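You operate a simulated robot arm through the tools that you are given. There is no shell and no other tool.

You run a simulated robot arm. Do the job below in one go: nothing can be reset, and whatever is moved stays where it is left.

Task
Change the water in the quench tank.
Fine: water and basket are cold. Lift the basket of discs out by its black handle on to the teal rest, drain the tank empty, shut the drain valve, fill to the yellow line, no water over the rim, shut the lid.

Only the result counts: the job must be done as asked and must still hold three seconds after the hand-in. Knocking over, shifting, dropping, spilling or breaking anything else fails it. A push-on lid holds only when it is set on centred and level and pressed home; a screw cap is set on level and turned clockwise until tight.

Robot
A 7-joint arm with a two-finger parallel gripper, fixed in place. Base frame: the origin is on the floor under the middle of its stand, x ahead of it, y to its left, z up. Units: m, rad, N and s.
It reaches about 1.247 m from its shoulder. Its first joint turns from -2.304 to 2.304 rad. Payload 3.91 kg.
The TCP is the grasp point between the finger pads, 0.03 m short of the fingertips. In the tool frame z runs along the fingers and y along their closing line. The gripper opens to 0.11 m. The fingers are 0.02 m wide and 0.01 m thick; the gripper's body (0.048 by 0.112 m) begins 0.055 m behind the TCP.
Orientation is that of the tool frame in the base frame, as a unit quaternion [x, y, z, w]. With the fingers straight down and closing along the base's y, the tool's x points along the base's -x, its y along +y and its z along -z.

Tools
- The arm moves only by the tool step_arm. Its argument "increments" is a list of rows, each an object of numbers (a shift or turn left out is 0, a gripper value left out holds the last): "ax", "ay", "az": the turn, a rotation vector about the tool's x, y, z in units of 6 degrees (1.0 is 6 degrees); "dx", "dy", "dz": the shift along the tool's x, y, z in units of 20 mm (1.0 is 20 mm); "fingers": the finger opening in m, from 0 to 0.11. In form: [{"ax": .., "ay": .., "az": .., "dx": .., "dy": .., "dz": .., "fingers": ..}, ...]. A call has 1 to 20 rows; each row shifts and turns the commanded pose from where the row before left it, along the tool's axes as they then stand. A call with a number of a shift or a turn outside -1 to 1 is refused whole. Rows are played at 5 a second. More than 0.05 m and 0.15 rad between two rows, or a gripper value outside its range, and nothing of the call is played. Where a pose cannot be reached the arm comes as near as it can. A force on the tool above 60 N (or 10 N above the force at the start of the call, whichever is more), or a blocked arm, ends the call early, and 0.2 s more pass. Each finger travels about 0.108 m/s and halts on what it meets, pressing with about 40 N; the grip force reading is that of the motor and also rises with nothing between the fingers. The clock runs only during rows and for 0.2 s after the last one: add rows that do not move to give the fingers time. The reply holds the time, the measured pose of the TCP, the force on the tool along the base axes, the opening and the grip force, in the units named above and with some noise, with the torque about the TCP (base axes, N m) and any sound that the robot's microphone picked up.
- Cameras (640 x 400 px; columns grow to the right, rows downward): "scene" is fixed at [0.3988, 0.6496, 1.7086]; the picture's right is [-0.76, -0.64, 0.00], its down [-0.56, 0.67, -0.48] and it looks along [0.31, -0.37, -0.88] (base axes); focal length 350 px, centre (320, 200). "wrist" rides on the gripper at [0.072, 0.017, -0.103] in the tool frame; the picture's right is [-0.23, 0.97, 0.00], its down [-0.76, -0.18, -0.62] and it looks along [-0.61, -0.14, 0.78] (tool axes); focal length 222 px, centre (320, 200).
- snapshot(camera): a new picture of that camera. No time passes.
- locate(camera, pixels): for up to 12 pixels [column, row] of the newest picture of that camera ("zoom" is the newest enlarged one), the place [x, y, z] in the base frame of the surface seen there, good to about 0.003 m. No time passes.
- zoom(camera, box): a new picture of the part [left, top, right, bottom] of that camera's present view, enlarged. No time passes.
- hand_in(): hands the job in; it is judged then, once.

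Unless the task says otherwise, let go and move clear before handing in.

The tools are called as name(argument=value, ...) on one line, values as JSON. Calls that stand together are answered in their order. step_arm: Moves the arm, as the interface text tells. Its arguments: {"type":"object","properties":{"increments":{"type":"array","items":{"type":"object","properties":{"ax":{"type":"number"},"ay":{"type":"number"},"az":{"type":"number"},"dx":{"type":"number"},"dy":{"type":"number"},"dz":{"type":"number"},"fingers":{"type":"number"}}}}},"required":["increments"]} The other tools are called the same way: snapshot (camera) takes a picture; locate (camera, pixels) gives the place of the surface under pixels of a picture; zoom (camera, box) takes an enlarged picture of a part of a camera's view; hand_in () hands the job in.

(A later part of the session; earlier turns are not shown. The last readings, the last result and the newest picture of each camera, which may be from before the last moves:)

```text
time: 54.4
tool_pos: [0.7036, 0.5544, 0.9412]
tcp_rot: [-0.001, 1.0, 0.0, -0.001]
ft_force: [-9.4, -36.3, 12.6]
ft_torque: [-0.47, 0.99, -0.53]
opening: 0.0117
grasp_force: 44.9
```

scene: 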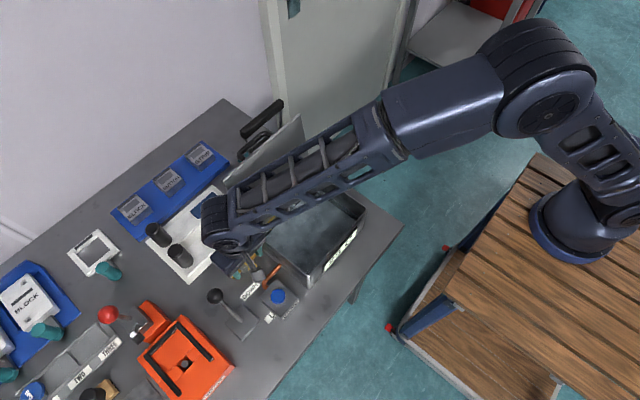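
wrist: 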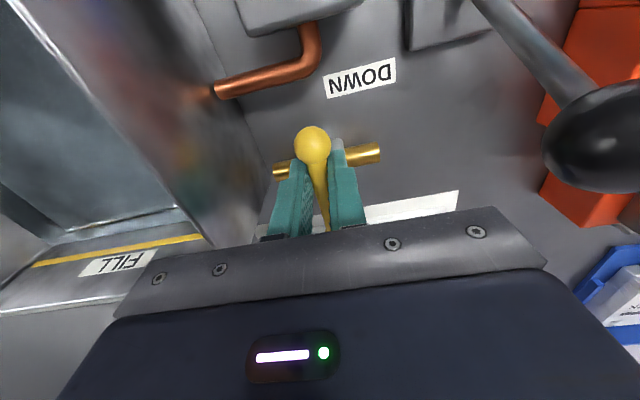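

step_arm(increments=[{"dx": 0.03, "dy": -0.06}, {}])

```text
time: 55.0
tool_pos: [0.7045, 0.557, 0.941]
tcp_rot: [0.0, 1.0, 0.0, -0.001]
ft_force: [-8.3, -24.1, 4.5]
ft_torque: [-0.31, 0.52, -0.35]
opening: 0.012
grasp_force: 44.7
```

The side force is easing. I'll test the turn direction with a small clockwise turn about the pivot.

step_arm(increments=[{"az": 0.5, "dy": 0.04}, {"az": 0.5, "dy": 0.04}, {}])

zoom(camera="wrist", box=[240, 80, 400, 240])

```text
time: 55.8
tool_pos: [0.7045, 0.5556, 0.9411]
tcp_rot: [0.052, 0.999, 0.0, 0.0]
ft_force: [-6.3, -26.7, -4.1]
ft_torque: [-0.28, -0.73, 1.1]
opening: 0.0134
grasp_force: 45.1
```

```text
2.50 times, centred on (320, 160) of wrist
```

zoom: 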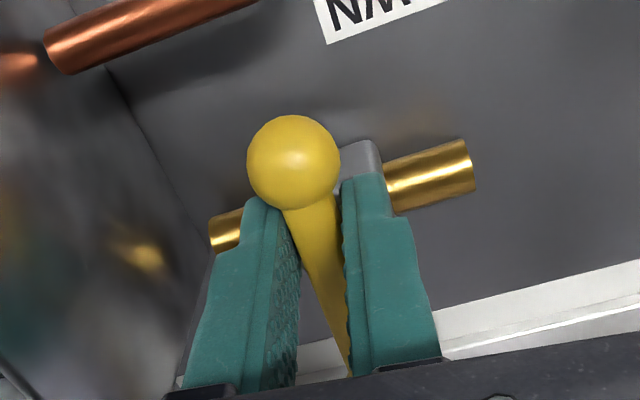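

The clockwise turn just pried the fingers (opening 0.0134) and raised the torque, so that way is stopped. The valve must open anticlockwise. I'll undo the clockwise turn and try the other way by a small angle.

step_arm(increments=[{"az": -0.5, "dy": -0.04}, {"az": -0.5, "dy": -0.04}, {}, {"az": -0.5, "dy": -0.04}, {"az": -0.5, "dy": -0.04}, {}])

zoom(camera="wrist", box=[240, 80, 400, 240])

```text
time: 57.2
tool_pos: [0.7037, 0.5525, 0.9404]
tcp_rot: [-0.053, 0.999, 0.0, 0.0]
ft_force: [-6.7, -13.3, -13.3]
ft_torque: [-0.21, 0.04, -0.27]
opening: 0.0121
grasp_force: 44.9
```

```text
2.50 times, centred on (320, 160) of wrist
```

zoom: 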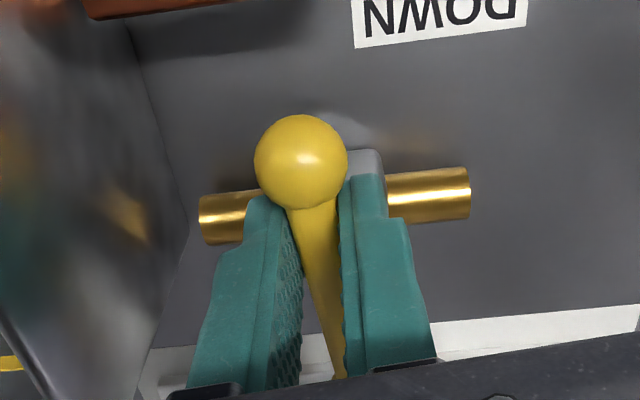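

The lever followed anticlockwise with little torque, and the opening stayed at 0.012. I'll continue to about 42°, where the palm still clears the lid's edge.

step_arm(increments=[{"az": -1, "dy": -0.081}, {"az": -1, "dy": -0.081}, {"az": -1, "dy": -0.081}, {}])

step_arm(increments=[{"az": -1, "dy": -0.081}, {"az": -1, "dy": -0.081}, {"az": -1, "dy": -0.081}, {}])

snapshot(camera="wrist")

snapshot(camera="scene")

```text
time: 58.2
tool_pos: [0.7061, 0.5475, 0.9401]
tcp_rot: [-0.208, 0.978, -0.001, -0.001]
ft_force: [-10.6, -31.4, -18.9]
ft_torque: [-0.57, 0.67, -0.46]
opening: 0.012
grasp_force: 44.9
```

```text
time: 59.2
tool_pos: [0.7095, 0.5447, 0.9416]
tcp_rot: [-0.359, 0.933, 0.0, -0.001]
ft_force: [-17.0, -43.9, -14.4]
ft_torque: [-2.21, -1.23, -1.15]
opening: 0.0134
grasp_force: 45.4
```

```text
taken
```

wrist: 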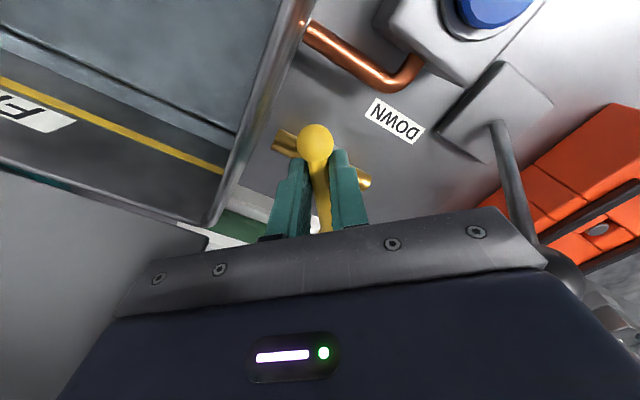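

```text
taken
```

scene: 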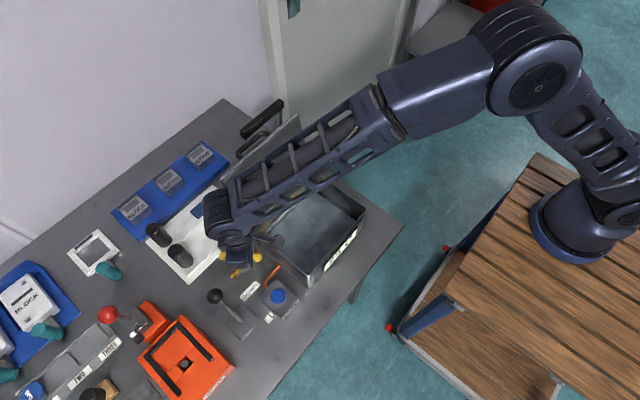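

The force is building (-44 N in y, opening 0.0134), so the lever may be lagging behind the gripper. I'll check the lever's actual angle.

zoom(camera="wrist", box=[240, 80, 400, 240])

locate(camera="wrist", pixels=[[314, 136], [317, 165], [321, 190], [290, 140], [360, 181]])

zoom(camera="scene", box=[200, 225, 320, 335])

```text
2.50 times, centred on (320, 160) of wrist
```

zoom: 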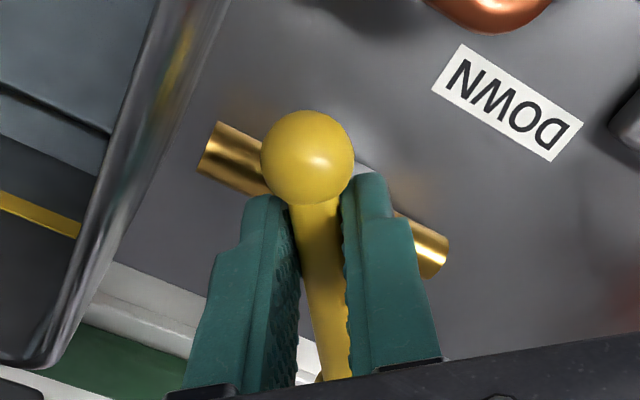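

```text
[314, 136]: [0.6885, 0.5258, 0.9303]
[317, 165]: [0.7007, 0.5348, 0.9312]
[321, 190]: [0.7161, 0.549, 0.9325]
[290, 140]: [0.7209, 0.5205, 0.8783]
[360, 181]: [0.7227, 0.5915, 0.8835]
```

```text
3.64 times, centred on (260, 280) of scene
```

zoom: 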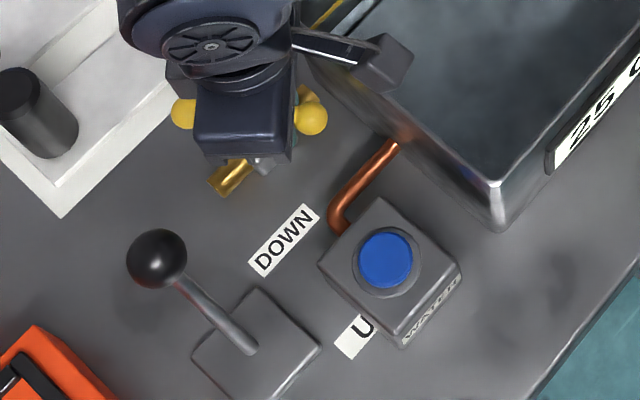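

The ball is at (0.6885, 0.5258), so the lever really has turned about 43°. Turning further from this side would bring the palm into the lid's edge. I'll release, rise, shift along the bar to its other arm and regrip there.

step_arm(increments=[{"fingers": 0.03}, {"fingers": 0.03}, {}])

step_arm(increments=[{"dz": -1}, {"dz": -1}, {"dz": -0.7}, {"dx": -0.5}, {"dx": -0.5}, {"dx": -0.475}, {}])

snapshot(camera="wrist")

snapshot(camera="scene")

```text
time: 60.0
tool_pos: [0.7083, 0.5448, 0.9414]
tcp_rot: [-0.36, 0.933, 0.001, 0.001]
ft_force: [-1.1, 0.5, 0.4]
ft_torque: [0.03, 0.01, 0.0]
opening: 0.0299
grasp_force: 0.0
```

```text
time: 61.6
tool_pos: [0.7307, 0.5636, 0.9947]
tcp_rot: [-0.359, 0.933, 0.001, 0.0]
ft_force: [0.1, -0.1, 0.0]
ft_torque: [0.01, 0.01, -0.01]
opening: 0.0299
grasp_force: 0.0
```

```text
taken
```

wrist: 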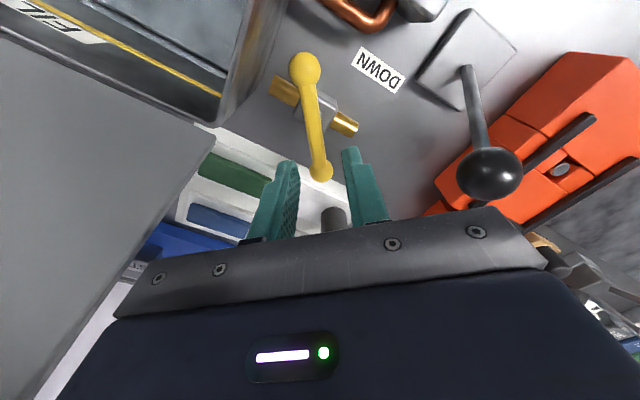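

```text
taken
```

scene: 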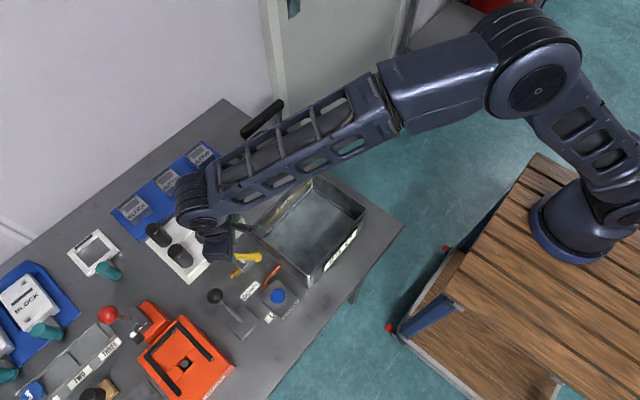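

I'm above the bar's other arm with no contact. I'll measure the lever ends before lowering.

locate(camera="wrist", pixels=[[304, 68], [320, 168], [312, 115], [314, 130], [282, 90], [344, 123], [208, 126], [215, 110]])

zoom(camera="scene", box=[200, 165, 370, 285])

```text
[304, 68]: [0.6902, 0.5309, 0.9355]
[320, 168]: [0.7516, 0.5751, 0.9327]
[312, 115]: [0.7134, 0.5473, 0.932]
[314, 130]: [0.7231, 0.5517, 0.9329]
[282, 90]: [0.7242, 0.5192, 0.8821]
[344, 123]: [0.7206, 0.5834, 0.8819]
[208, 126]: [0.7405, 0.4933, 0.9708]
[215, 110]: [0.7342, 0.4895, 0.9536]
```

```text
3.33 times, centred on (285, 225) of scene
```

zoom: 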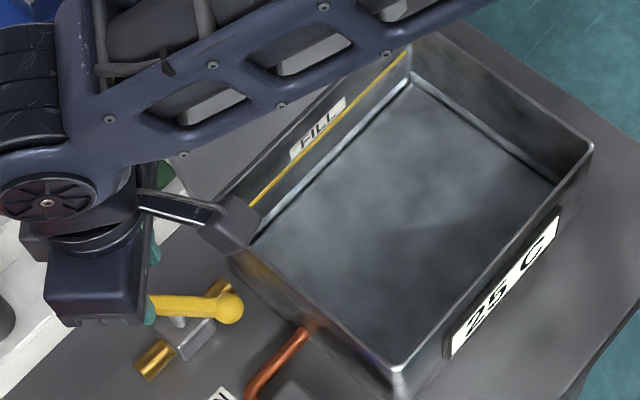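

The lever sits at about 36–39°, with the bar between the fingers. I'll lower onto it and close.

step_arm(increments=[{"az": 0.5}, {"dz": 0.7}, {"dz": 0.7}, {"dz": 0.7}, {"dz": 0.6}, {}])

step_arm(increments=[{"fingers": 0.0}, {"fingers": 0.0}, {"fingers": 0.0}, {}])

snapshot(camera="wrist")

```text
time: 63.0
tool_pos: [0.7302, 0.5633, 0.9406]
tcp_rot: [-0.334, 0.943, 0.0, 0.001]
ft_force: [-0.5, 0.3, -0.1]
ft_torque: [-0.02, 0.03, 0.01]
opening: 0.03
grasp_force: 0.1
```

```text
time: 64.0
tool_pos: [0.7312, 0.5613, 0.9398]
tcp_rot: [-0.333, 0.943, -0.001, 0.0]
ft_force: [24.2, -35.5, 0.1]
ft_torque: [-0.61, -0.13, 0.37]
opening: 0.012
grasp_force: 45.2
```

```text
taken
```

wrist: 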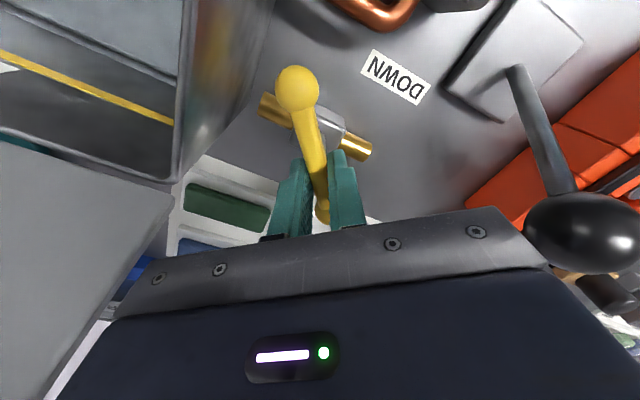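

I have the other arm of the lever gripped, with some side strain (about 43 N along the closing line). I'll relieve it and keep turning anticlockwise in small stages.

step_arm(increments=[{"dy": -0.1}, {"az": -1, "dy": 0.072}, {"az": -1, "dy": 0.072}, {}])

```text
time: 65.0
tool_pos: [0.7316, 0.5634, 0.9405]
tcp_rot: [-0.43, 0.903, 0.001, 0.0]
ft_force: [29.8, -30.0, -4.9]
ft_torque: [-1.49, 0.4, 0.36]
opening: 0.0119
grasp_force: 44.5
```

The steady force opposing the motion looks like valve friction, and the gripper now reads about 51°. I'll continue.

step_arm(increments=[{"az": -1, "dy": 0.07}, {"az": -1, "dy": 0.07}, {"az": -1, "dy": 0.07}, {}])

snapshot(camera="wrist")

zoom(camera="scene", box=[200, 165, 370, 285])

```text
time: 66.0
tool_pos: [0.7275, 0.5634, 0.9394]
tcp_rot: [-0.566, 0.824, 0.0, -0.001]
ft_force: [27.0, -43.2, -8.8]
ft_torque: [-1.27, -0.11, 0.4]
opening: 0.012
grasp_force: 44.9
```

```text
taken
```

wrist: 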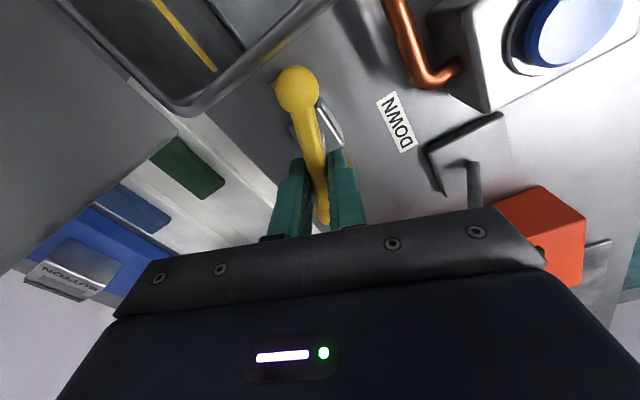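

```text
3.33 times, centred on (285, 225) of scene
```

zoom: 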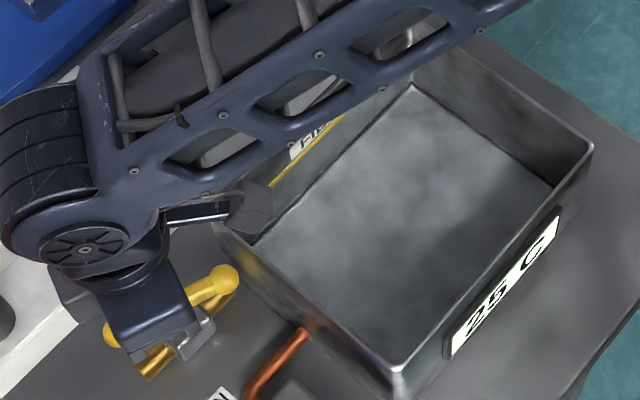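

The gripper is at about 69°, and the tank's water already looks lower in the scene zoom. I'll turn the rest of the way to 90°.

step_arm(increments=[{"az": -1, "dy": 0.07}, {"az": -1, "dy": 0.07}, {"az": -1, "dy": 0.07}, {}])

snapshot(camera="wrist")

zoom(camera="scene", box=[200, 165, 370, 285])

```text
time: 67.0
tool_pos: [0.7246, 0.5644, 0.9397]
tcp_rot: [-0.688, 0.726, 0.0, -0.001]
ft_force: [31.9, -39.6, -12.3]
ft_torque: [-1.09, -0.3, 0.33]
opening: 0.0116
grasp_force: 45.0
```

```text
taken
```

wrist: 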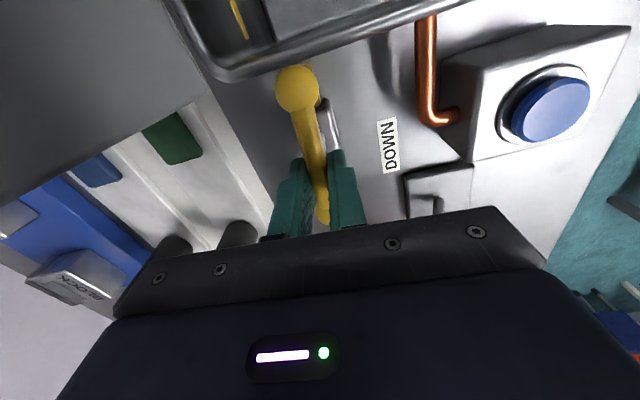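

```text
3.33 times, centred on (285, 225) of scene
```

zoom: 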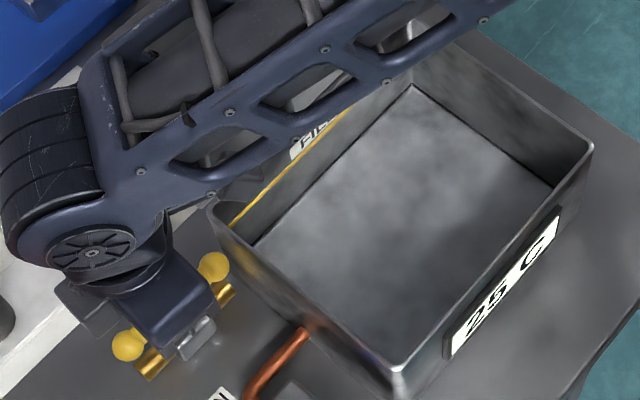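

The lever now lies along the pipe, with the gripper at about 87°. I'll measure the level in the tank.

locate(camera="zoom", pixels=[[400, 200], [300, 230], [480, 180], [380, 290], [415, 95], [420, 60], [370, 340]])

step_arm(increments=[{}, {}, {}, {}, {}, {}, {}, {}, {}, {}])

zoom(camera="scene", box=[200, 165, 370, 285])

locate(camera="zoom", pixels=[[400, 200], [300, 230], [480, 180], [380, 290], [415, 95], [420, 60], [370, 340]])

```text
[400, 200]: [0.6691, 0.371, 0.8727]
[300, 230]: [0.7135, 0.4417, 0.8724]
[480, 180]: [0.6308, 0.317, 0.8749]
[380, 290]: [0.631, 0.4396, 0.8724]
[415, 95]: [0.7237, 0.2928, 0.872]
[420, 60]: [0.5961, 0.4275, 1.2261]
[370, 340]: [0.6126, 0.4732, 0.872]
```

```text
time: 69.2
tool_pos: [0.7256, 0.565, 0.9391]
tcp_rot: [-0.688, 0.726, 0.0, 0.0]
ft_force: [37.7, -32.8, -11.0]
ft_torque: [-0.66, -0.68, 0.41]
opening: 0.0124
grasp_force: 45.0
```

```text
3.33 times, centred on (285, 225) of scene
```

zoom: 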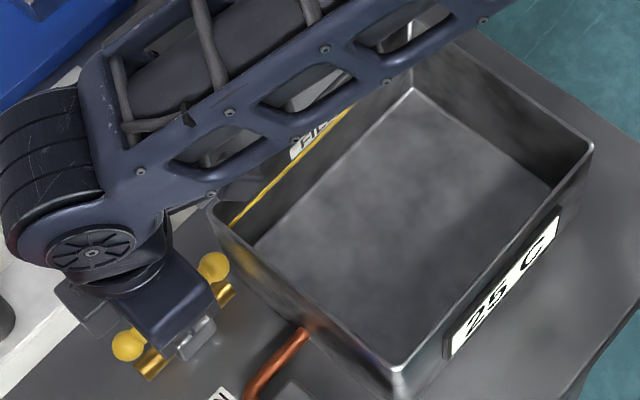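

```text
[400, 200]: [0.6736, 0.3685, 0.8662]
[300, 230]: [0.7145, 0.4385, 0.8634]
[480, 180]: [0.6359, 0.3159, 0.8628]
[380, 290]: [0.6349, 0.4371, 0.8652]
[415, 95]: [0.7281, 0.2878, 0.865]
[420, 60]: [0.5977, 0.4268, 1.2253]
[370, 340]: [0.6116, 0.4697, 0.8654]
```

The level fell from 0.8725 to about 0.865. I'll wait longer to make sure the tank is fully empty.

step_arm(increments=[{}, {}, {}, {}, {}, {}, {}, {}, {}, {}, {}, {}, {}, {}, {}, {}, {}, {}, {}, {}])

zoom(camera="scene", box=[200, 165, 370, 285])

locate(camera="zoom", pixels=[[400, 200], [300, 230], [480, 180], [380, 290], [370, 340]])

```text
time: 73.4
tool_pos: [0.7249, 0.5662, 0.9402]
tcp_rot: [-0.688, 0.726, -0.001, 0.0]
ft_force: [42.8, -25.8, -7.3]
ft_torque: [-0.57, -0.81, 0.46]
opening: 0.0118
grasp_force: 45.2
```

```text
3.33 times, centred on (285, 225) of scene
```

zoom: 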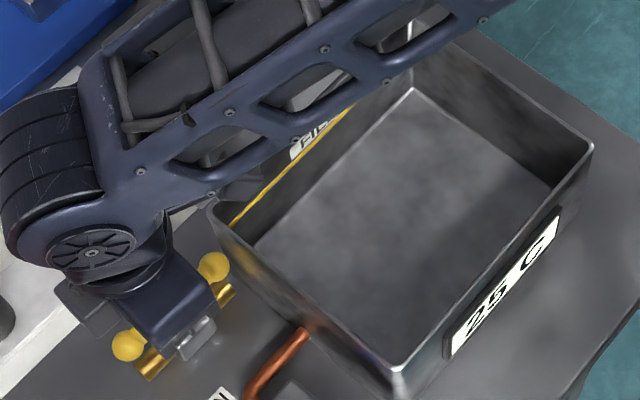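

```text
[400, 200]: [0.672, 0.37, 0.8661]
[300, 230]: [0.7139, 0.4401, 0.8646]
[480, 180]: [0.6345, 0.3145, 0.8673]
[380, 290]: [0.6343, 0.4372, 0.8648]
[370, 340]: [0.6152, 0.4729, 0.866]
```

The level hasn't changed at about 0.866, which looks like the bare floor. I'll wait once more for any residue.

step_arm(increments=[{}, {}, {}, {}, {}, {}, {}, {}, {}, {}, {}, {}, {}, {}, {}, {}, {}, {}, {}, {}])

step_arm(increments=[{}, {}, {}, {}, {}, {}, {}, {}, {}, {}, {}, {}, {}, {}, {}, {}, {}, {}, {}, {}])

zoom(camera="scene", box=[200, 165, 370, 285])

locate(camera="zoom", pixels=[[400, 200], [300, 230], [480, 180], [380, 290], [370, 340]])

```text
time: 77.6
tool_pos: [0.7251, 0.5645, 0.9402]
tcp_rot: [-0.688, 0.726, 0.0, 0.0]
ft_force: [45.5, -28.7, -2.7]
ft_torque: [-0.87, -0.86, 0.49]
opening: 0.0119
grasp_force: 45.2
```

```text
time: 81.8
tool_pos: [0.7241, 0.5643, 0.9397]
tcp_rot: [-0.688, 0.726, -0.001, -0.001]
ft_force: [47.0, -27.0, -2.2]
ft_torque: [-0.5, -0.8, 0.46]
opening: 0.012
grasp_force: 44.9
```

```text
3.33 times, centred on (285, 225) of scene
```

zoom: 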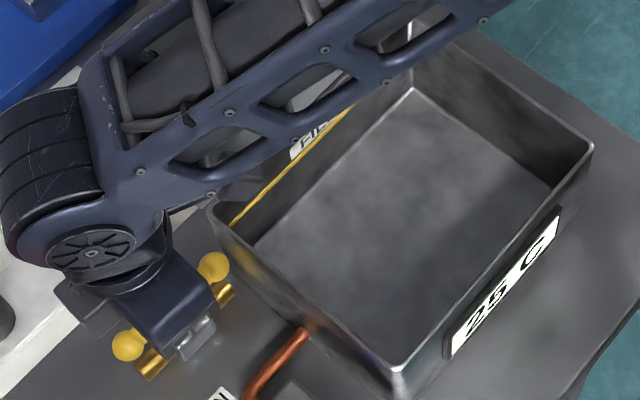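

```text
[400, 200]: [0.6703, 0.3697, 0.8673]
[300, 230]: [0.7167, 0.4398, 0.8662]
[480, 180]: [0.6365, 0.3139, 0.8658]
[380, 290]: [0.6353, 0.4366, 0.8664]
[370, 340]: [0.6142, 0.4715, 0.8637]
```

The tank is empty at the bare floor, z≈0.866, with no change over 12 s. Now I'll turn the lever back clockwise toward shut, to about 40° first.

step_arm(increments=[{"az": 1, "dy": -0.065}, {"az": 1, "dy": -0.065}, {"az": 1, "dy": -0.065}, {}])

step_arm(increments=[{"az": 1, "dy": -0.065}, {"az": 1, "dy": -0.065}, {"az": 1, "dy": -0.065}, {}])

```text
time: 82.8
tool_pos: [0.7284, 0.5648, 0.9406]
tcp_rot: [-0.565, 0.825, 0.0, -0.001]
ft_force: [30.8, -36.1, -5.2]
ft_torque: [0.02, -0.84, 0.4]
opening: 0.0118
grasp_force: 45.0
```

```text
time: 83.8
tool_pos: [0.7303, 0.5628, 0.9397]
tcp_rot: [-0.429, 0.903, 0.0, -0.001]
ft_force: [24.8, -40.4, -17.0]
ft_torque: [0.23, -1.19, 0.46]
opening: 0.0117
grasp_force: 45.2
```

step_arm(increments=[{"dy": -0.05}, {"az": 1, "dy": -0.07}, {"az": 1, "dy": -0.07}, {}])

snapshot(camera="wrist")

```text
time: 84.8
tool_pos: [0.733, 0.5618, 0.9405]
tcp_rot: [-0.333, 0.943, 0.0, 0.0]
ft_force: [8.0, -45.1, -15.3]
ft_torque: [-1.48, 0.56, 0.39]
opening: 0.0119
grasp_force: 44.4
```

```text
taken
```

wrist: 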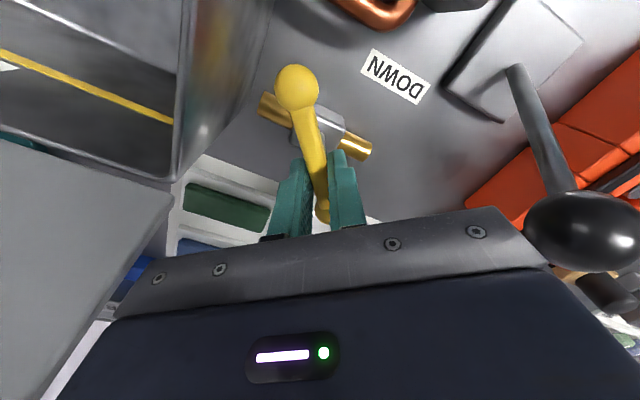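

The gripper is back at about 39°. I'll release, rise, shift back to the -x arm of the lever and regrip.

step_arm(increments=[{"fingers": 0.032}, {"fingers": 0.032}, {}])

step_arm(increments=[{"dz": -1}, {"dz": -1}, {"dz": -0.7}, {"dx": 0.5}, {"dx": 0.5}, {"dx": 0.4}, {}])

snapshot(camera="wrist")

```text
time: 85.6
tool_pos: [0.7313, 0.5641, 0.9408]
tcp_rot: [-0.333, 0.943, 0.0, 0.0]
ft_force: [0.7, -0.2, 0.1]
ft_torque: [0.01, 0.03, -0.02]
opening: 0.0322
grasp_force: 0.1
```

```text
time: 87.2
tool_pos: [0.7108, 0.5449, 0.9969]
tcp_rot: [-0.334, 0.943, 0.0, 0.0]
ft_force: [0.6, 1.1, -1.0]
ft_torque: [-0.02, -0.02, 0.02]
opening: 0.0317
grasp_force: 0.0
```

```text
taken
```

wrist: 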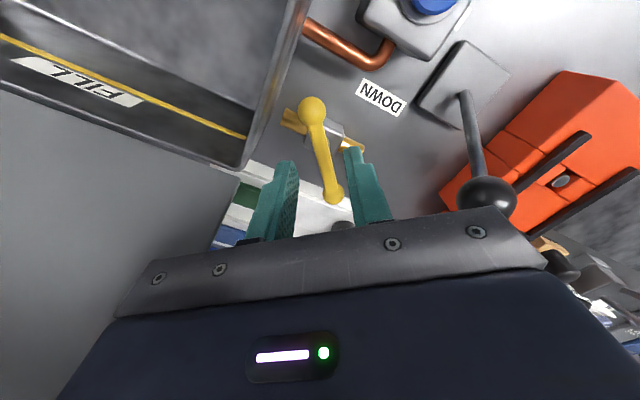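

locate(camera="wrist", pixels=[[312, 110], [335, 196], [321, 150], [318, 135], [290, 120], [355, 147]])

```text
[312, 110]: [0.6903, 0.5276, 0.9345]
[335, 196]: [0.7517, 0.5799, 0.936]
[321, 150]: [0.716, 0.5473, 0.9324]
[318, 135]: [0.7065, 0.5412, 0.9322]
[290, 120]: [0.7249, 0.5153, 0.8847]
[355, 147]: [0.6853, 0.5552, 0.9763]
```

The lever is at about 40° and the fingers straddle its -x arm on the centreline. I'll lower, grip and turn clockwise to shut.

step_arm(increments=[{"dz": 0.7}, {"dz": 0.7}, {"dz": 0.7}, {"dz": 0.7}, {}, {"fingers": 0.0}, {"fingers": 0.0}, {"fingers": 0.0}, {}])

step_arm(increments=[{"az": 1, "dy": 0.071}, {"az": 1, "dy": 0.071}, {"az": 1, "dy": 0.071}, {}])

```text
time: 89.2
tool_pos: [0.7088, 0.5441, 0.9391]
tcp_rot: [-0.335, 0.942, 0.001, 0.0]
ft_force: [-0.4, -6.1, -1.3]
ft_torque: [-2.83, -2.05, -0.99]
opening: 0.0128
grasp_force: 45.2
```

```text
time: 90.2
tool_pos: [0.7089, 0.5483, 0.9395]
tcp_rot: [-0.181, 0.983, 0.0, 0.0]
ft_force: [-1.9, -3.0, -3.5]
ft_torque: [0.15, -0.56, -0.05]
opening: 0.012
grasp_force: 44.9
```

The lever turns freely with low force and the gripper is at about 21°. I'll continue to 0°.

step_arm(increments=[{"az": 1, "dy": 0.071}, {"az": 1, "dy": 0.071}, {"az": 1, "dy": 0.071}, {}])

snapshot(camera="wrist")

```text
time: 91.2
tool_pos: [0.7076, 0.5546, 0.938]
tcp_rot: [-0.026, 1.0, 0.001, 0.0]
ft_force: [3.2, 22.0, -6.8]
ft_torque: [0.01, 0.05, 0.38]
opening: 0.0115
grasp_force: 44.9
```

```text
taken
```

wrist: 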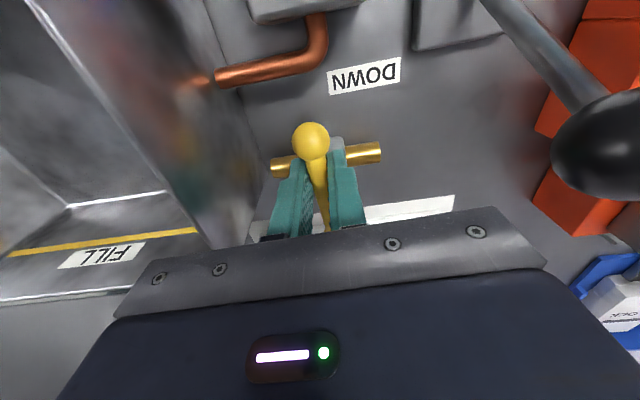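

The gripper is at about 3°. I'll nudge the last few degrees until it meets the stop.

step_arm(increments=[{"az": 0.5, "dy": 0.03}, {"az": 0.3, "dy": 0.01}, {}])

zoom(camera="wrist", box=[240, 80, 400, 240])

```text
time: 92.0
tool_pos: [0.7069, 0.5557, 0.9384]
tcp_rot: [0.014, 1.0, 0.001, 0.0]
ft_force: [3.3, 30.1, -2.6]
ft_torque: [0.42, -0.38, 1.04]
opening: 0.0122
grasp_force: 45.4
```

```text
2.50 times, centred on (320, 160) of wrist
```

zoom: 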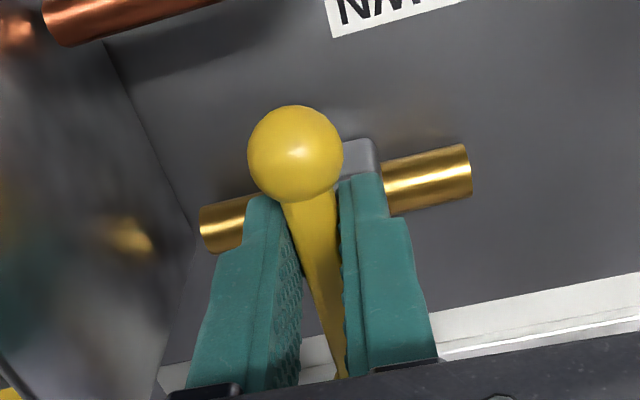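

The torque rose to 1.04 N·m, so the lever is on its shut stop. I'll open the fingers and rise, then check it.

step_arm(increments=[{"fingers": 0.05}, {"fingers": 0.05}, {"fingers": 0.05}, {"dz": -1}, {"dz": -1}, {"dz": -1}, {"dz": -1}, {"dz": -1}, {"dz": -1}, {"az": -0.3}])

snapshot(camera="wrist")

zoom(camera="wrist", box=[240, 20, 440, 160])

```text
time: 94.2
tool_pos: [0.7066, 0.5543, 1.0601]
tcp_rot: [0.0, 1.0, 0.0, -0.001]
ft_force: [-0.5, 0.2, 0.6]
ft_torque: [0.02, 0.01, -0.03]
opening: 0.0499
grasp_force: 0.1
```

```text
taken
```

wrist: 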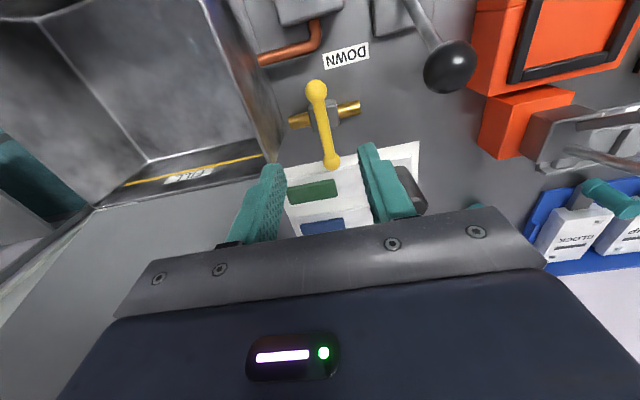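

```text
2.86 times, centred on (340, 90) of wrist
```

zoom: 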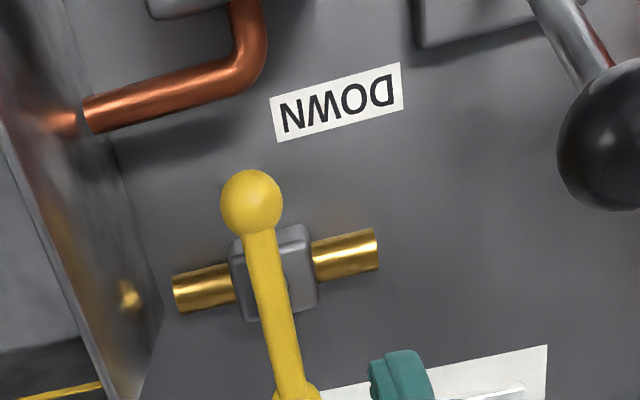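

locate(camera="wrist", pixels=[[316, 90], [331, 162], [324, 125], [298, 121], [350, 108]])

snapshot(camera="scene")

```text
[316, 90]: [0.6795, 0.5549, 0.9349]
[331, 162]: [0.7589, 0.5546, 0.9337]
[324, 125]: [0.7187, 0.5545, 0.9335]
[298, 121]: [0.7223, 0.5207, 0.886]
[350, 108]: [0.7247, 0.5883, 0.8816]
```

```text
taken
```

scene: 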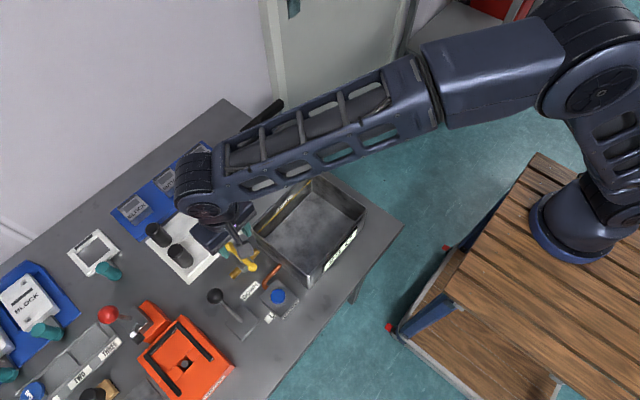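

The lever is back along x, with its ends at (0.6795, 0.555) and (0.759, 0.555), so the valve is shut. I'll move over the blue WATER button with the fingers closed.

step_arm(increments=[{"dx": 0.955, "dy": 0.081, "fingers": 0.0}, {"dx": 0.955, "dy": 0.081}, {"dx": 0.955, "dy": 0.081}, {"dx": 0.955, "dy": 0.081}, {"dx": 0.955, "dy": 0.081}, {"dx": 0.955, "dy": 0.081}, {}])

snapshot(camera="wrist")

snapshot(camera="scene")

```text
time: 95.8
tool_pos: [0.5914, 0.5629, 1.0591]
tcp_rot: [0.0, 1.0, 0.0, 0.0]
ft_force: [0.2, -0.3, -0.3]
ft_torque: [0.0, -0.02, -0.03]
opening: 0.0
grasp_force: 37.9
```

```text
taken
```

wrist: 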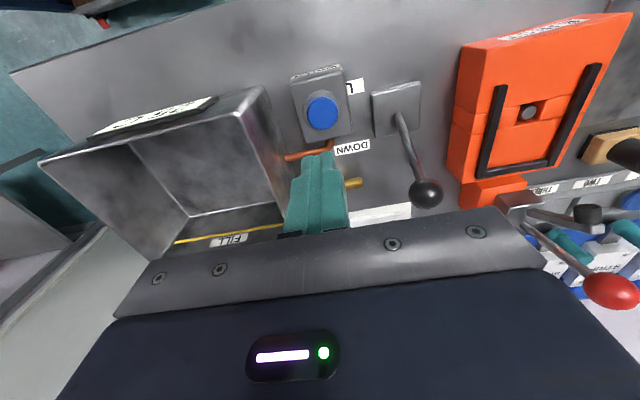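

```text
taken
```

scene: 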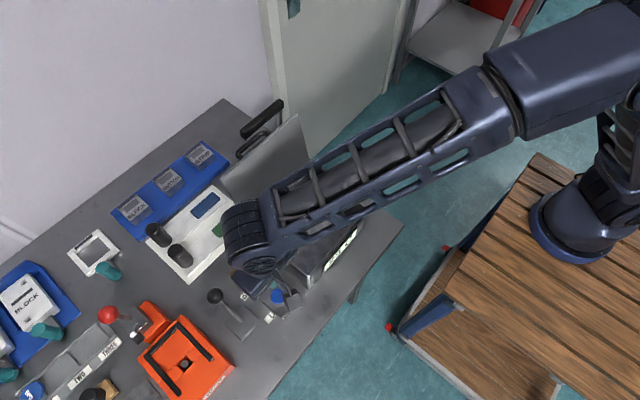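

The button shows at wrist (322,112), and from this hover the wrist camera sees into the empty tank with the FILL line at (230,238). I'll measure the button and descend close to it.

locate(camera="wrist", pixels=[[322, 112], [310, 108], [334, 116], [345, 128], [190, 200], [200, 235], [260, 232], [230, 232]])

step_arm(increments=[{"dz": 1}, {"dz": 1}, {"dz": 1}, {"dz": 1}, {"dz": 0.8}, {}])

snapshot(camera="wrist")

```text
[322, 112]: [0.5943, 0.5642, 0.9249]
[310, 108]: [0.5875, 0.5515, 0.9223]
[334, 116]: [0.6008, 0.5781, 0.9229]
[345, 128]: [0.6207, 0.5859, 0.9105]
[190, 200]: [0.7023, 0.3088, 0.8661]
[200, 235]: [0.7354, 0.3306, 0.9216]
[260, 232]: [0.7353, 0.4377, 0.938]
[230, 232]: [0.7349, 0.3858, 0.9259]
```

```text
time: 97.2
tool_pos: [0.5917, 0.5643, 0.9635]
tcp_rot: [0.0, 1.0, 0.0, 0.0]
ft_force: [-0.4, -0.3, 0.6]
ft_torque: [0.04, 0.0, 0.0]
opening: 0.0001
grasp_force: 37.9
```

```text
taken
```

wrist: 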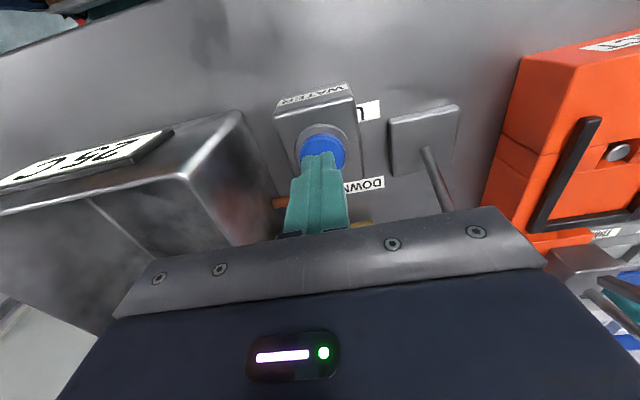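

The fingertip is about 11 mm above the button, over its centre. I'll approach gently and watch the force.

step_arm(increments=[{"dz": 0.3}, {"dz": 0.25}, {}])

```text
time: 98.0
tool_pos: [0.5923, 0.564, 0.9525]
tcp_rot: [0.0, 1.0, 0.001, 0.0]
ft_force: [-0.5, 0.9, 0.1]
ft_torque: [-0.01, -0.02, -0.02]
opening: 0.0001
grasp_force: 37.8
```

step_arm(increments=[{"dz": 0.1}, {"dz": 0.1}, {}])

```text
time: 98.8
tool_pos: [0.5919, 0.5639, 0.9486]
tcp_rot: [0.0, 1.0, -0.001, 0.0]
ft_force: [1.4, 1.8, 5.2]
ft_torque: [0.04, -0.07, -0.03]
opening: 0.0002
grasp_force: 37.8
heard: click
```

I heard a click at 5.2 N, so water may be flowing. I'll look at the pictures, which takes no time.

snapshot(camera="wrist")

snapshot(camera="scene")

```text
taken
```

wrist: 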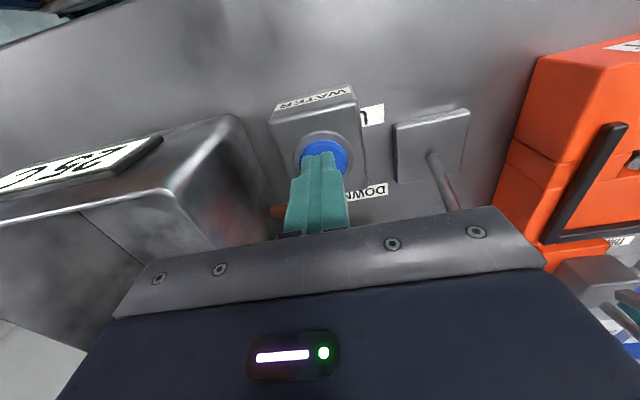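

```text
taken
```

scene: 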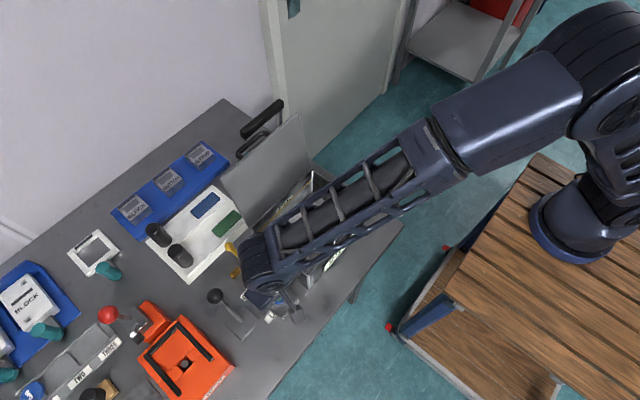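

The scene camera still sees the tank's back corner near (300,190). I'll zoom there.

zoom(camera="scene", box=[240, 160, 370, 290])

```text
3.08 times, centred on (305, 225) of scene
```

zoom: 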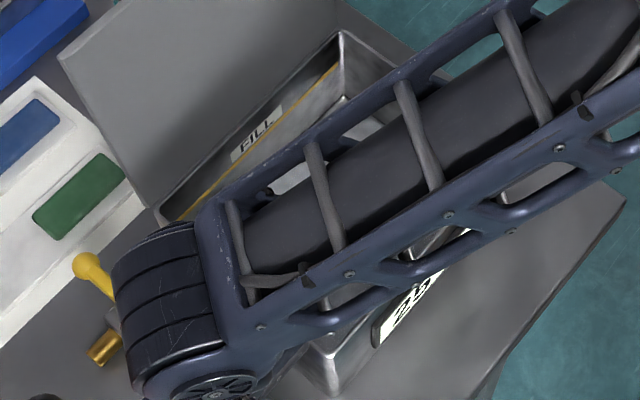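

Gaps in the forearm leave the tank's floor and back wall partly visible. I'll measure the current level there, then hold briefly.

locate(camera="zoom", pixels=[[292, 178], [350, 128], [335, 100], [360, 125], [525, 185], [270, 150]])

step_arm(increments=[{}])

zoom(camera="scene", box=[240, 160, 370, 290])

locate(camera="zoom", pixels=[[292, 178], [350, 128], [335, 100], [360, 125], [525, 185], [270, 150]])

```text
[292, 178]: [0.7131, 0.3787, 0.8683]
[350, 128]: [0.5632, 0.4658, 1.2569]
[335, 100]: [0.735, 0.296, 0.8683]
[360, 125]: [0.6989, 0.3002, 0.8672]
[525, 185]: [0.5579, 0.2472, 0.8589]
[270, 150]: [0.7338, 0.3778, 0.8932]
```

```text
time: 99.2
tool_pos: [0.5934, 0.5627, 0.9475]
tcp_rot: [0.0, 1.0, 0.0, 0.0]
ft_force: [2.9, 0.9, 5.7]
ft_torque: [0.05, -0.1, -0.01]
opening: 0.0001
grasp_force: 37.7
```

```text
3.08 times, centred on (305, 225) of scene
```

zoom: 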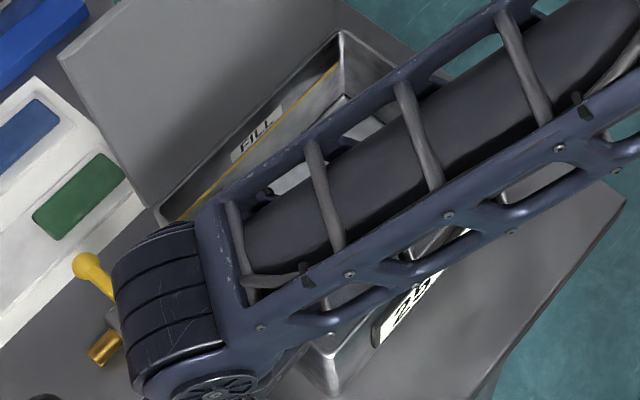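

```text
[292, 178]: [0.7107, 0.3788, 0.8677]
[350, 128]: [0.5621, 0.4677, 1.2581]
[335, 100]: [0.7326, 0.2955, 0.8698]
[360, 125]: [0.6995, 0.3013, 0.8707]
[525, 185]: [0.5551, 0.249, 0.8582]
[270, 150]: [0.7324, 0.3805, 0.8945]
```

The level may be rising slowly, now about 0.868–0.870. I'll hold for one more second and compare.

step_arm(increments=[{}, {}, {}, {}, {}])

zoom(camera="scene", box=[240, 160, 370, 290])

locate(camera="zoom", pixels=[[292, 178], [288, 182], [298, 174], [360, 125], [366, 128], [270, 150]])

```text
time: 100.4
tool_pos: [0.5919, 0.5626, 0.9475]
tcp_rot: [0.0, 1.0, 0.0, 0.0]
ft_force: [2.0, 0.2, 6.5]
ft_torque: [-0.02, -0.1, 0.01]
opening: 0.0
grasp_force: 37.4
```

```text
3.08 times, centred on (305, 225) of scene
```

zoom: 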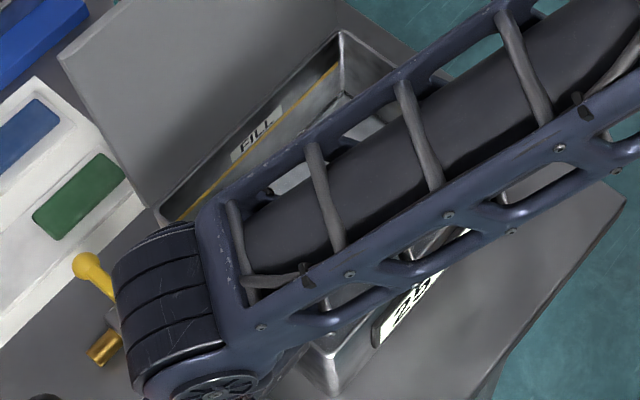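

```text
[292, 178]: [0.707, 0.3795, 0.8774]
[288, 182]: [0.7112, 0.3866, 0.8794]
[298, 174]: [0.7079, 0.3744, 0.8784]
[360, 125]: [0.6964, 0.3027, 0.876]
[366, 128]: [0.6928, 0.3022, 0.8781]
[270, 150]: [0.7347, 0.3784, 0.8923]
```

The level rose to about 0.878, roughly 8 mm/s. While it's still low, I'll release the button to learn whether it's momentary or a toggle.

step_arm(increments=[{"dz": -0.6}, {}])

zoom(camera="scene", box=[240, 160, 370, 290])

locate(camera="zoom", pixels=[[292, 178], [288, 182], [298, 174], [360, 125], [366, 128], [292, 178], [289, 180], [295, 175]])

step_arm(increments=[{}, {}, {}, {}])

zoom(camera="scene", box=[240, 160, 370, 290])

locate(camera="zoom", pixels=[[292, 178], [288, 182], [298, 174], [360, 125], [366, 128], [292, 178], [289, 180], [295, 175]])

```text
time: 101.0
tool_pos: [0.5934, 0.5631, 0.9599]
tcp_rot: [0.0, 1.0, 0.0, 0.001]
ft_force: [0.9, -0.2, -0.2]
ft_torque: [0.01, 0.0, -0.02]
opening: 0.0002
grasp_force: 37.9
```

```text
3.08 times, centred on (305, 225) of scene
```

zoom: 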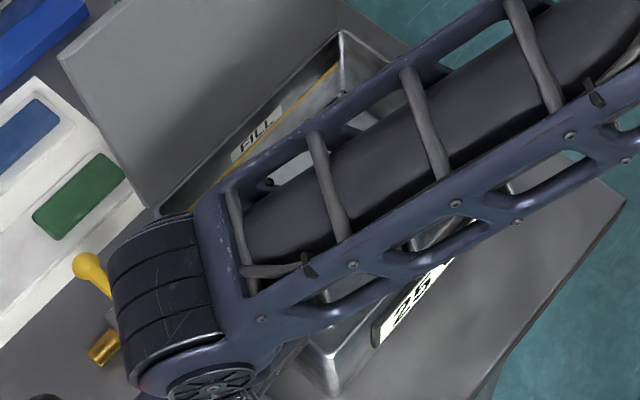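

```text
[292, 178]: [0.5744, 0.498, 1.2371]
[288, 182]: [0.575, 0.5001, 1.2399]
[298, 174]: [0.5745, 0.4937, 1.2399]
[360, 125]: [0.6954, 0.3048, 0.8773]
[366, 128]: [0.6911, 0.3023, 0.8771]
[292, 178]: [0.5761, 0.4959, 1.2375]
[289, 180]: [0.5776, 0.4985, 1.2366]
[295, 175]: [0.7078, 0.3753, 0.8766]
```

```text
time: 102.0
tool_pos: [0.5924, 0.5631, 0.9602]
tcp_rot: [0.0, 1.0, -0.001, 0.0]
ft_force: [0.6, 0.6, 0.4]
ft_torque: [-0.01, 0.02, 0.01]
opening: 0.0
grasp_force: 37.5
```

```text
3.08 times, centred on (305, 225) of scene
```

zoom: 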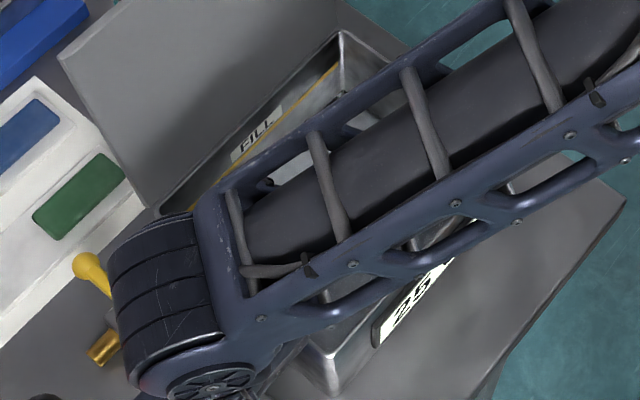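

```text
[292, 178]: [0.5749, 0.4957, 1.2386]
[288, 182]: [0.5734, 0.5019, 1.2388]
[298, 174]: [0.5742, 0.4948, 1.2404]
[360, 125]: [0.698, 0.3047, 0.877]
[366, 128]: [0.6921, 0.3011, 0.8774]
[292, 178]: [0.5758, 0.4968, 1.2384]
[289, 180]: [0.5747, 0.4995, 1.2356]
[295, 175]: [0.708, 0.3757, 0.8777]
```

The level stays at 0.877 with the button released, so the button is momentary. Now I'll measure the yellow line's height precisely.

zoom(camera="scene", box=[275, 170, 325, 215])

```text
8.89 times, centred on (300, 192) of scene
```

zoom: 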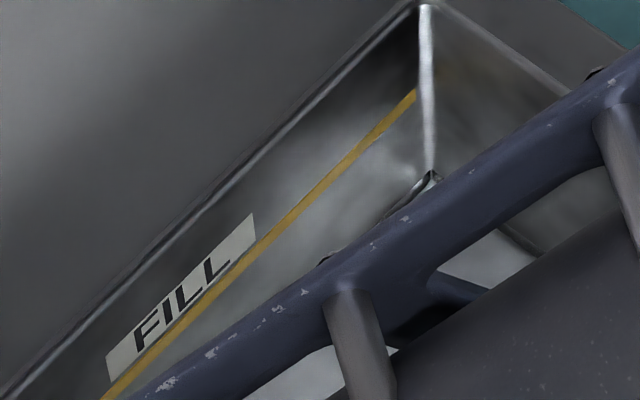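

locate(camera="zoom", pixels=[[405, 103], [380, 130], [350, 158], [320, 187], [290, 217], [260, 248], [230, 274], [200, 303], [170, 332], [140, 362], [120, 383], [395, 115]])

locate(camera="zoom", pixels=[[385, 195], [470, 265], [490, 260], [500, 265], [320, 370], [290, 385], [400, 30], [300, 110], [430, 60], [432, 165], [480, 40], [20, 390]])

```text
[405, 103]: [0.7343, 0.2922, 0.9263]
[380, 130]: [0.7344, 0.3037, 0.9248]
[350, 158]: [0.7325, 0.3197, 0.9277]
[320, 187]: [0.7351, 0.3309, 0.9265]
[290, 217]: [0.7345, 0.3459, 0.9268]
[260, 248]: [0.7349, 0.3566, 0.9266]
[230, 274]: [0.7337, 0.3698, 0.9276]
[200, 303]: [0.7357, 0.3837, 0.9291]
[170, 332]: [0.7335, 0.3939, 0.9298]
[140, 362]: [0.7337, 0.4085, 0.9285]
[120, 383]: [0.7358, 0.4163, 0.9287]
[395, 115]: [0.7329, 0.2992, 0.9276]
```

```text
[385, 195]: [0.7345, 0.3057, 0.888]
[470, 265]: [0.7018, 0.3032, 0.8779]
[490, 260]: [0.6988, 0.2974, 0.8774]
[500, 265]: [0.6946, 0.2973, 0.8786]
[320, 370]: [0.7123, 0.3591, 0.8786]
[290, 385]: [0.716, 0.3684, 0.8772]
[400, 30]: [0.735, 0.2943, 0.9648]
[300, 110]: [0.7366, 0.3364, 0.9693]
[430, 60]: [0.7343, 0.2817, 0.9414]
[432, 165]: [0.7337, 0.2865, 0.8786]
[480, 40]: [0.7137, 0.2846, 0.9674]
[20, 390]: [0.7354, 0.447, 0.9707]
```

The line averages z≈0.9275 and the water is at 0.878, so about 49 mm remain at roughly 6.3 mm/s. I'll press again, hold about 4 s, and measure while still pressed.

step_arm(increments=[{"dz": 0.6}, {}, {}, {}, {}, {}, {}, {}, {}, {}, {}, {}, {}, {}, {}, {}, {}, {}, {}, {}])

zoom(camera="scene", box=[275, 170, 325, 215])

locate(camera="zoom", pixels=[[470, 265], [490, 260], [500, 265], [320, 370], [290, 385], [450, 265], [300, 365], [280, 380], [385, 195], [420, 180]])

```text
time: 106.2
tool_pos: [0.5929, 0.5625, 0.9497]
tcp_rot: [0.0, 1.0, -0.001, 0.0]
ft_force: [0.9, -0.4, 5.9]
ft_torque: [-0.01, 0.0, 0.0]
opening: 0.0003
grasp_force: 38.4
heard: click
```

```text
8.89 times, centred on (300, 192) of scene
```

zoom: 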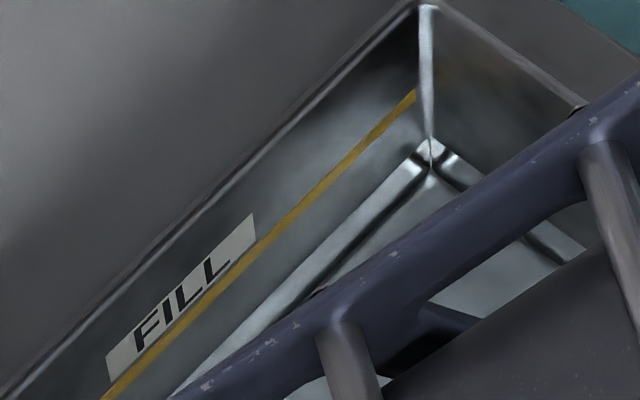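

```text
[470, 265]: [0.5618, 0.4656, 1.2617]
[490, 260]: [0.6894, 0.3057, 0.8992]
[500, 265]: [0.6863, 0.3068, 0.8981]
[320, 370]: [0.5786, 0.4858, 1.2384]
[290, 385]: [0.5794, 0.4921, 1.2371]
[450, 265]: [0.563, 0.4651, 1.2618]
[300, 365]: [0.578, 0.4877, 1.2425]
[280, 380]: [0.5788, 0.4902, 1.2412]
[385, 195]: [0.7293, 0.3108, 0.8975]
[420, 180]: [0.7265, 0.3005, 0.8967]
```

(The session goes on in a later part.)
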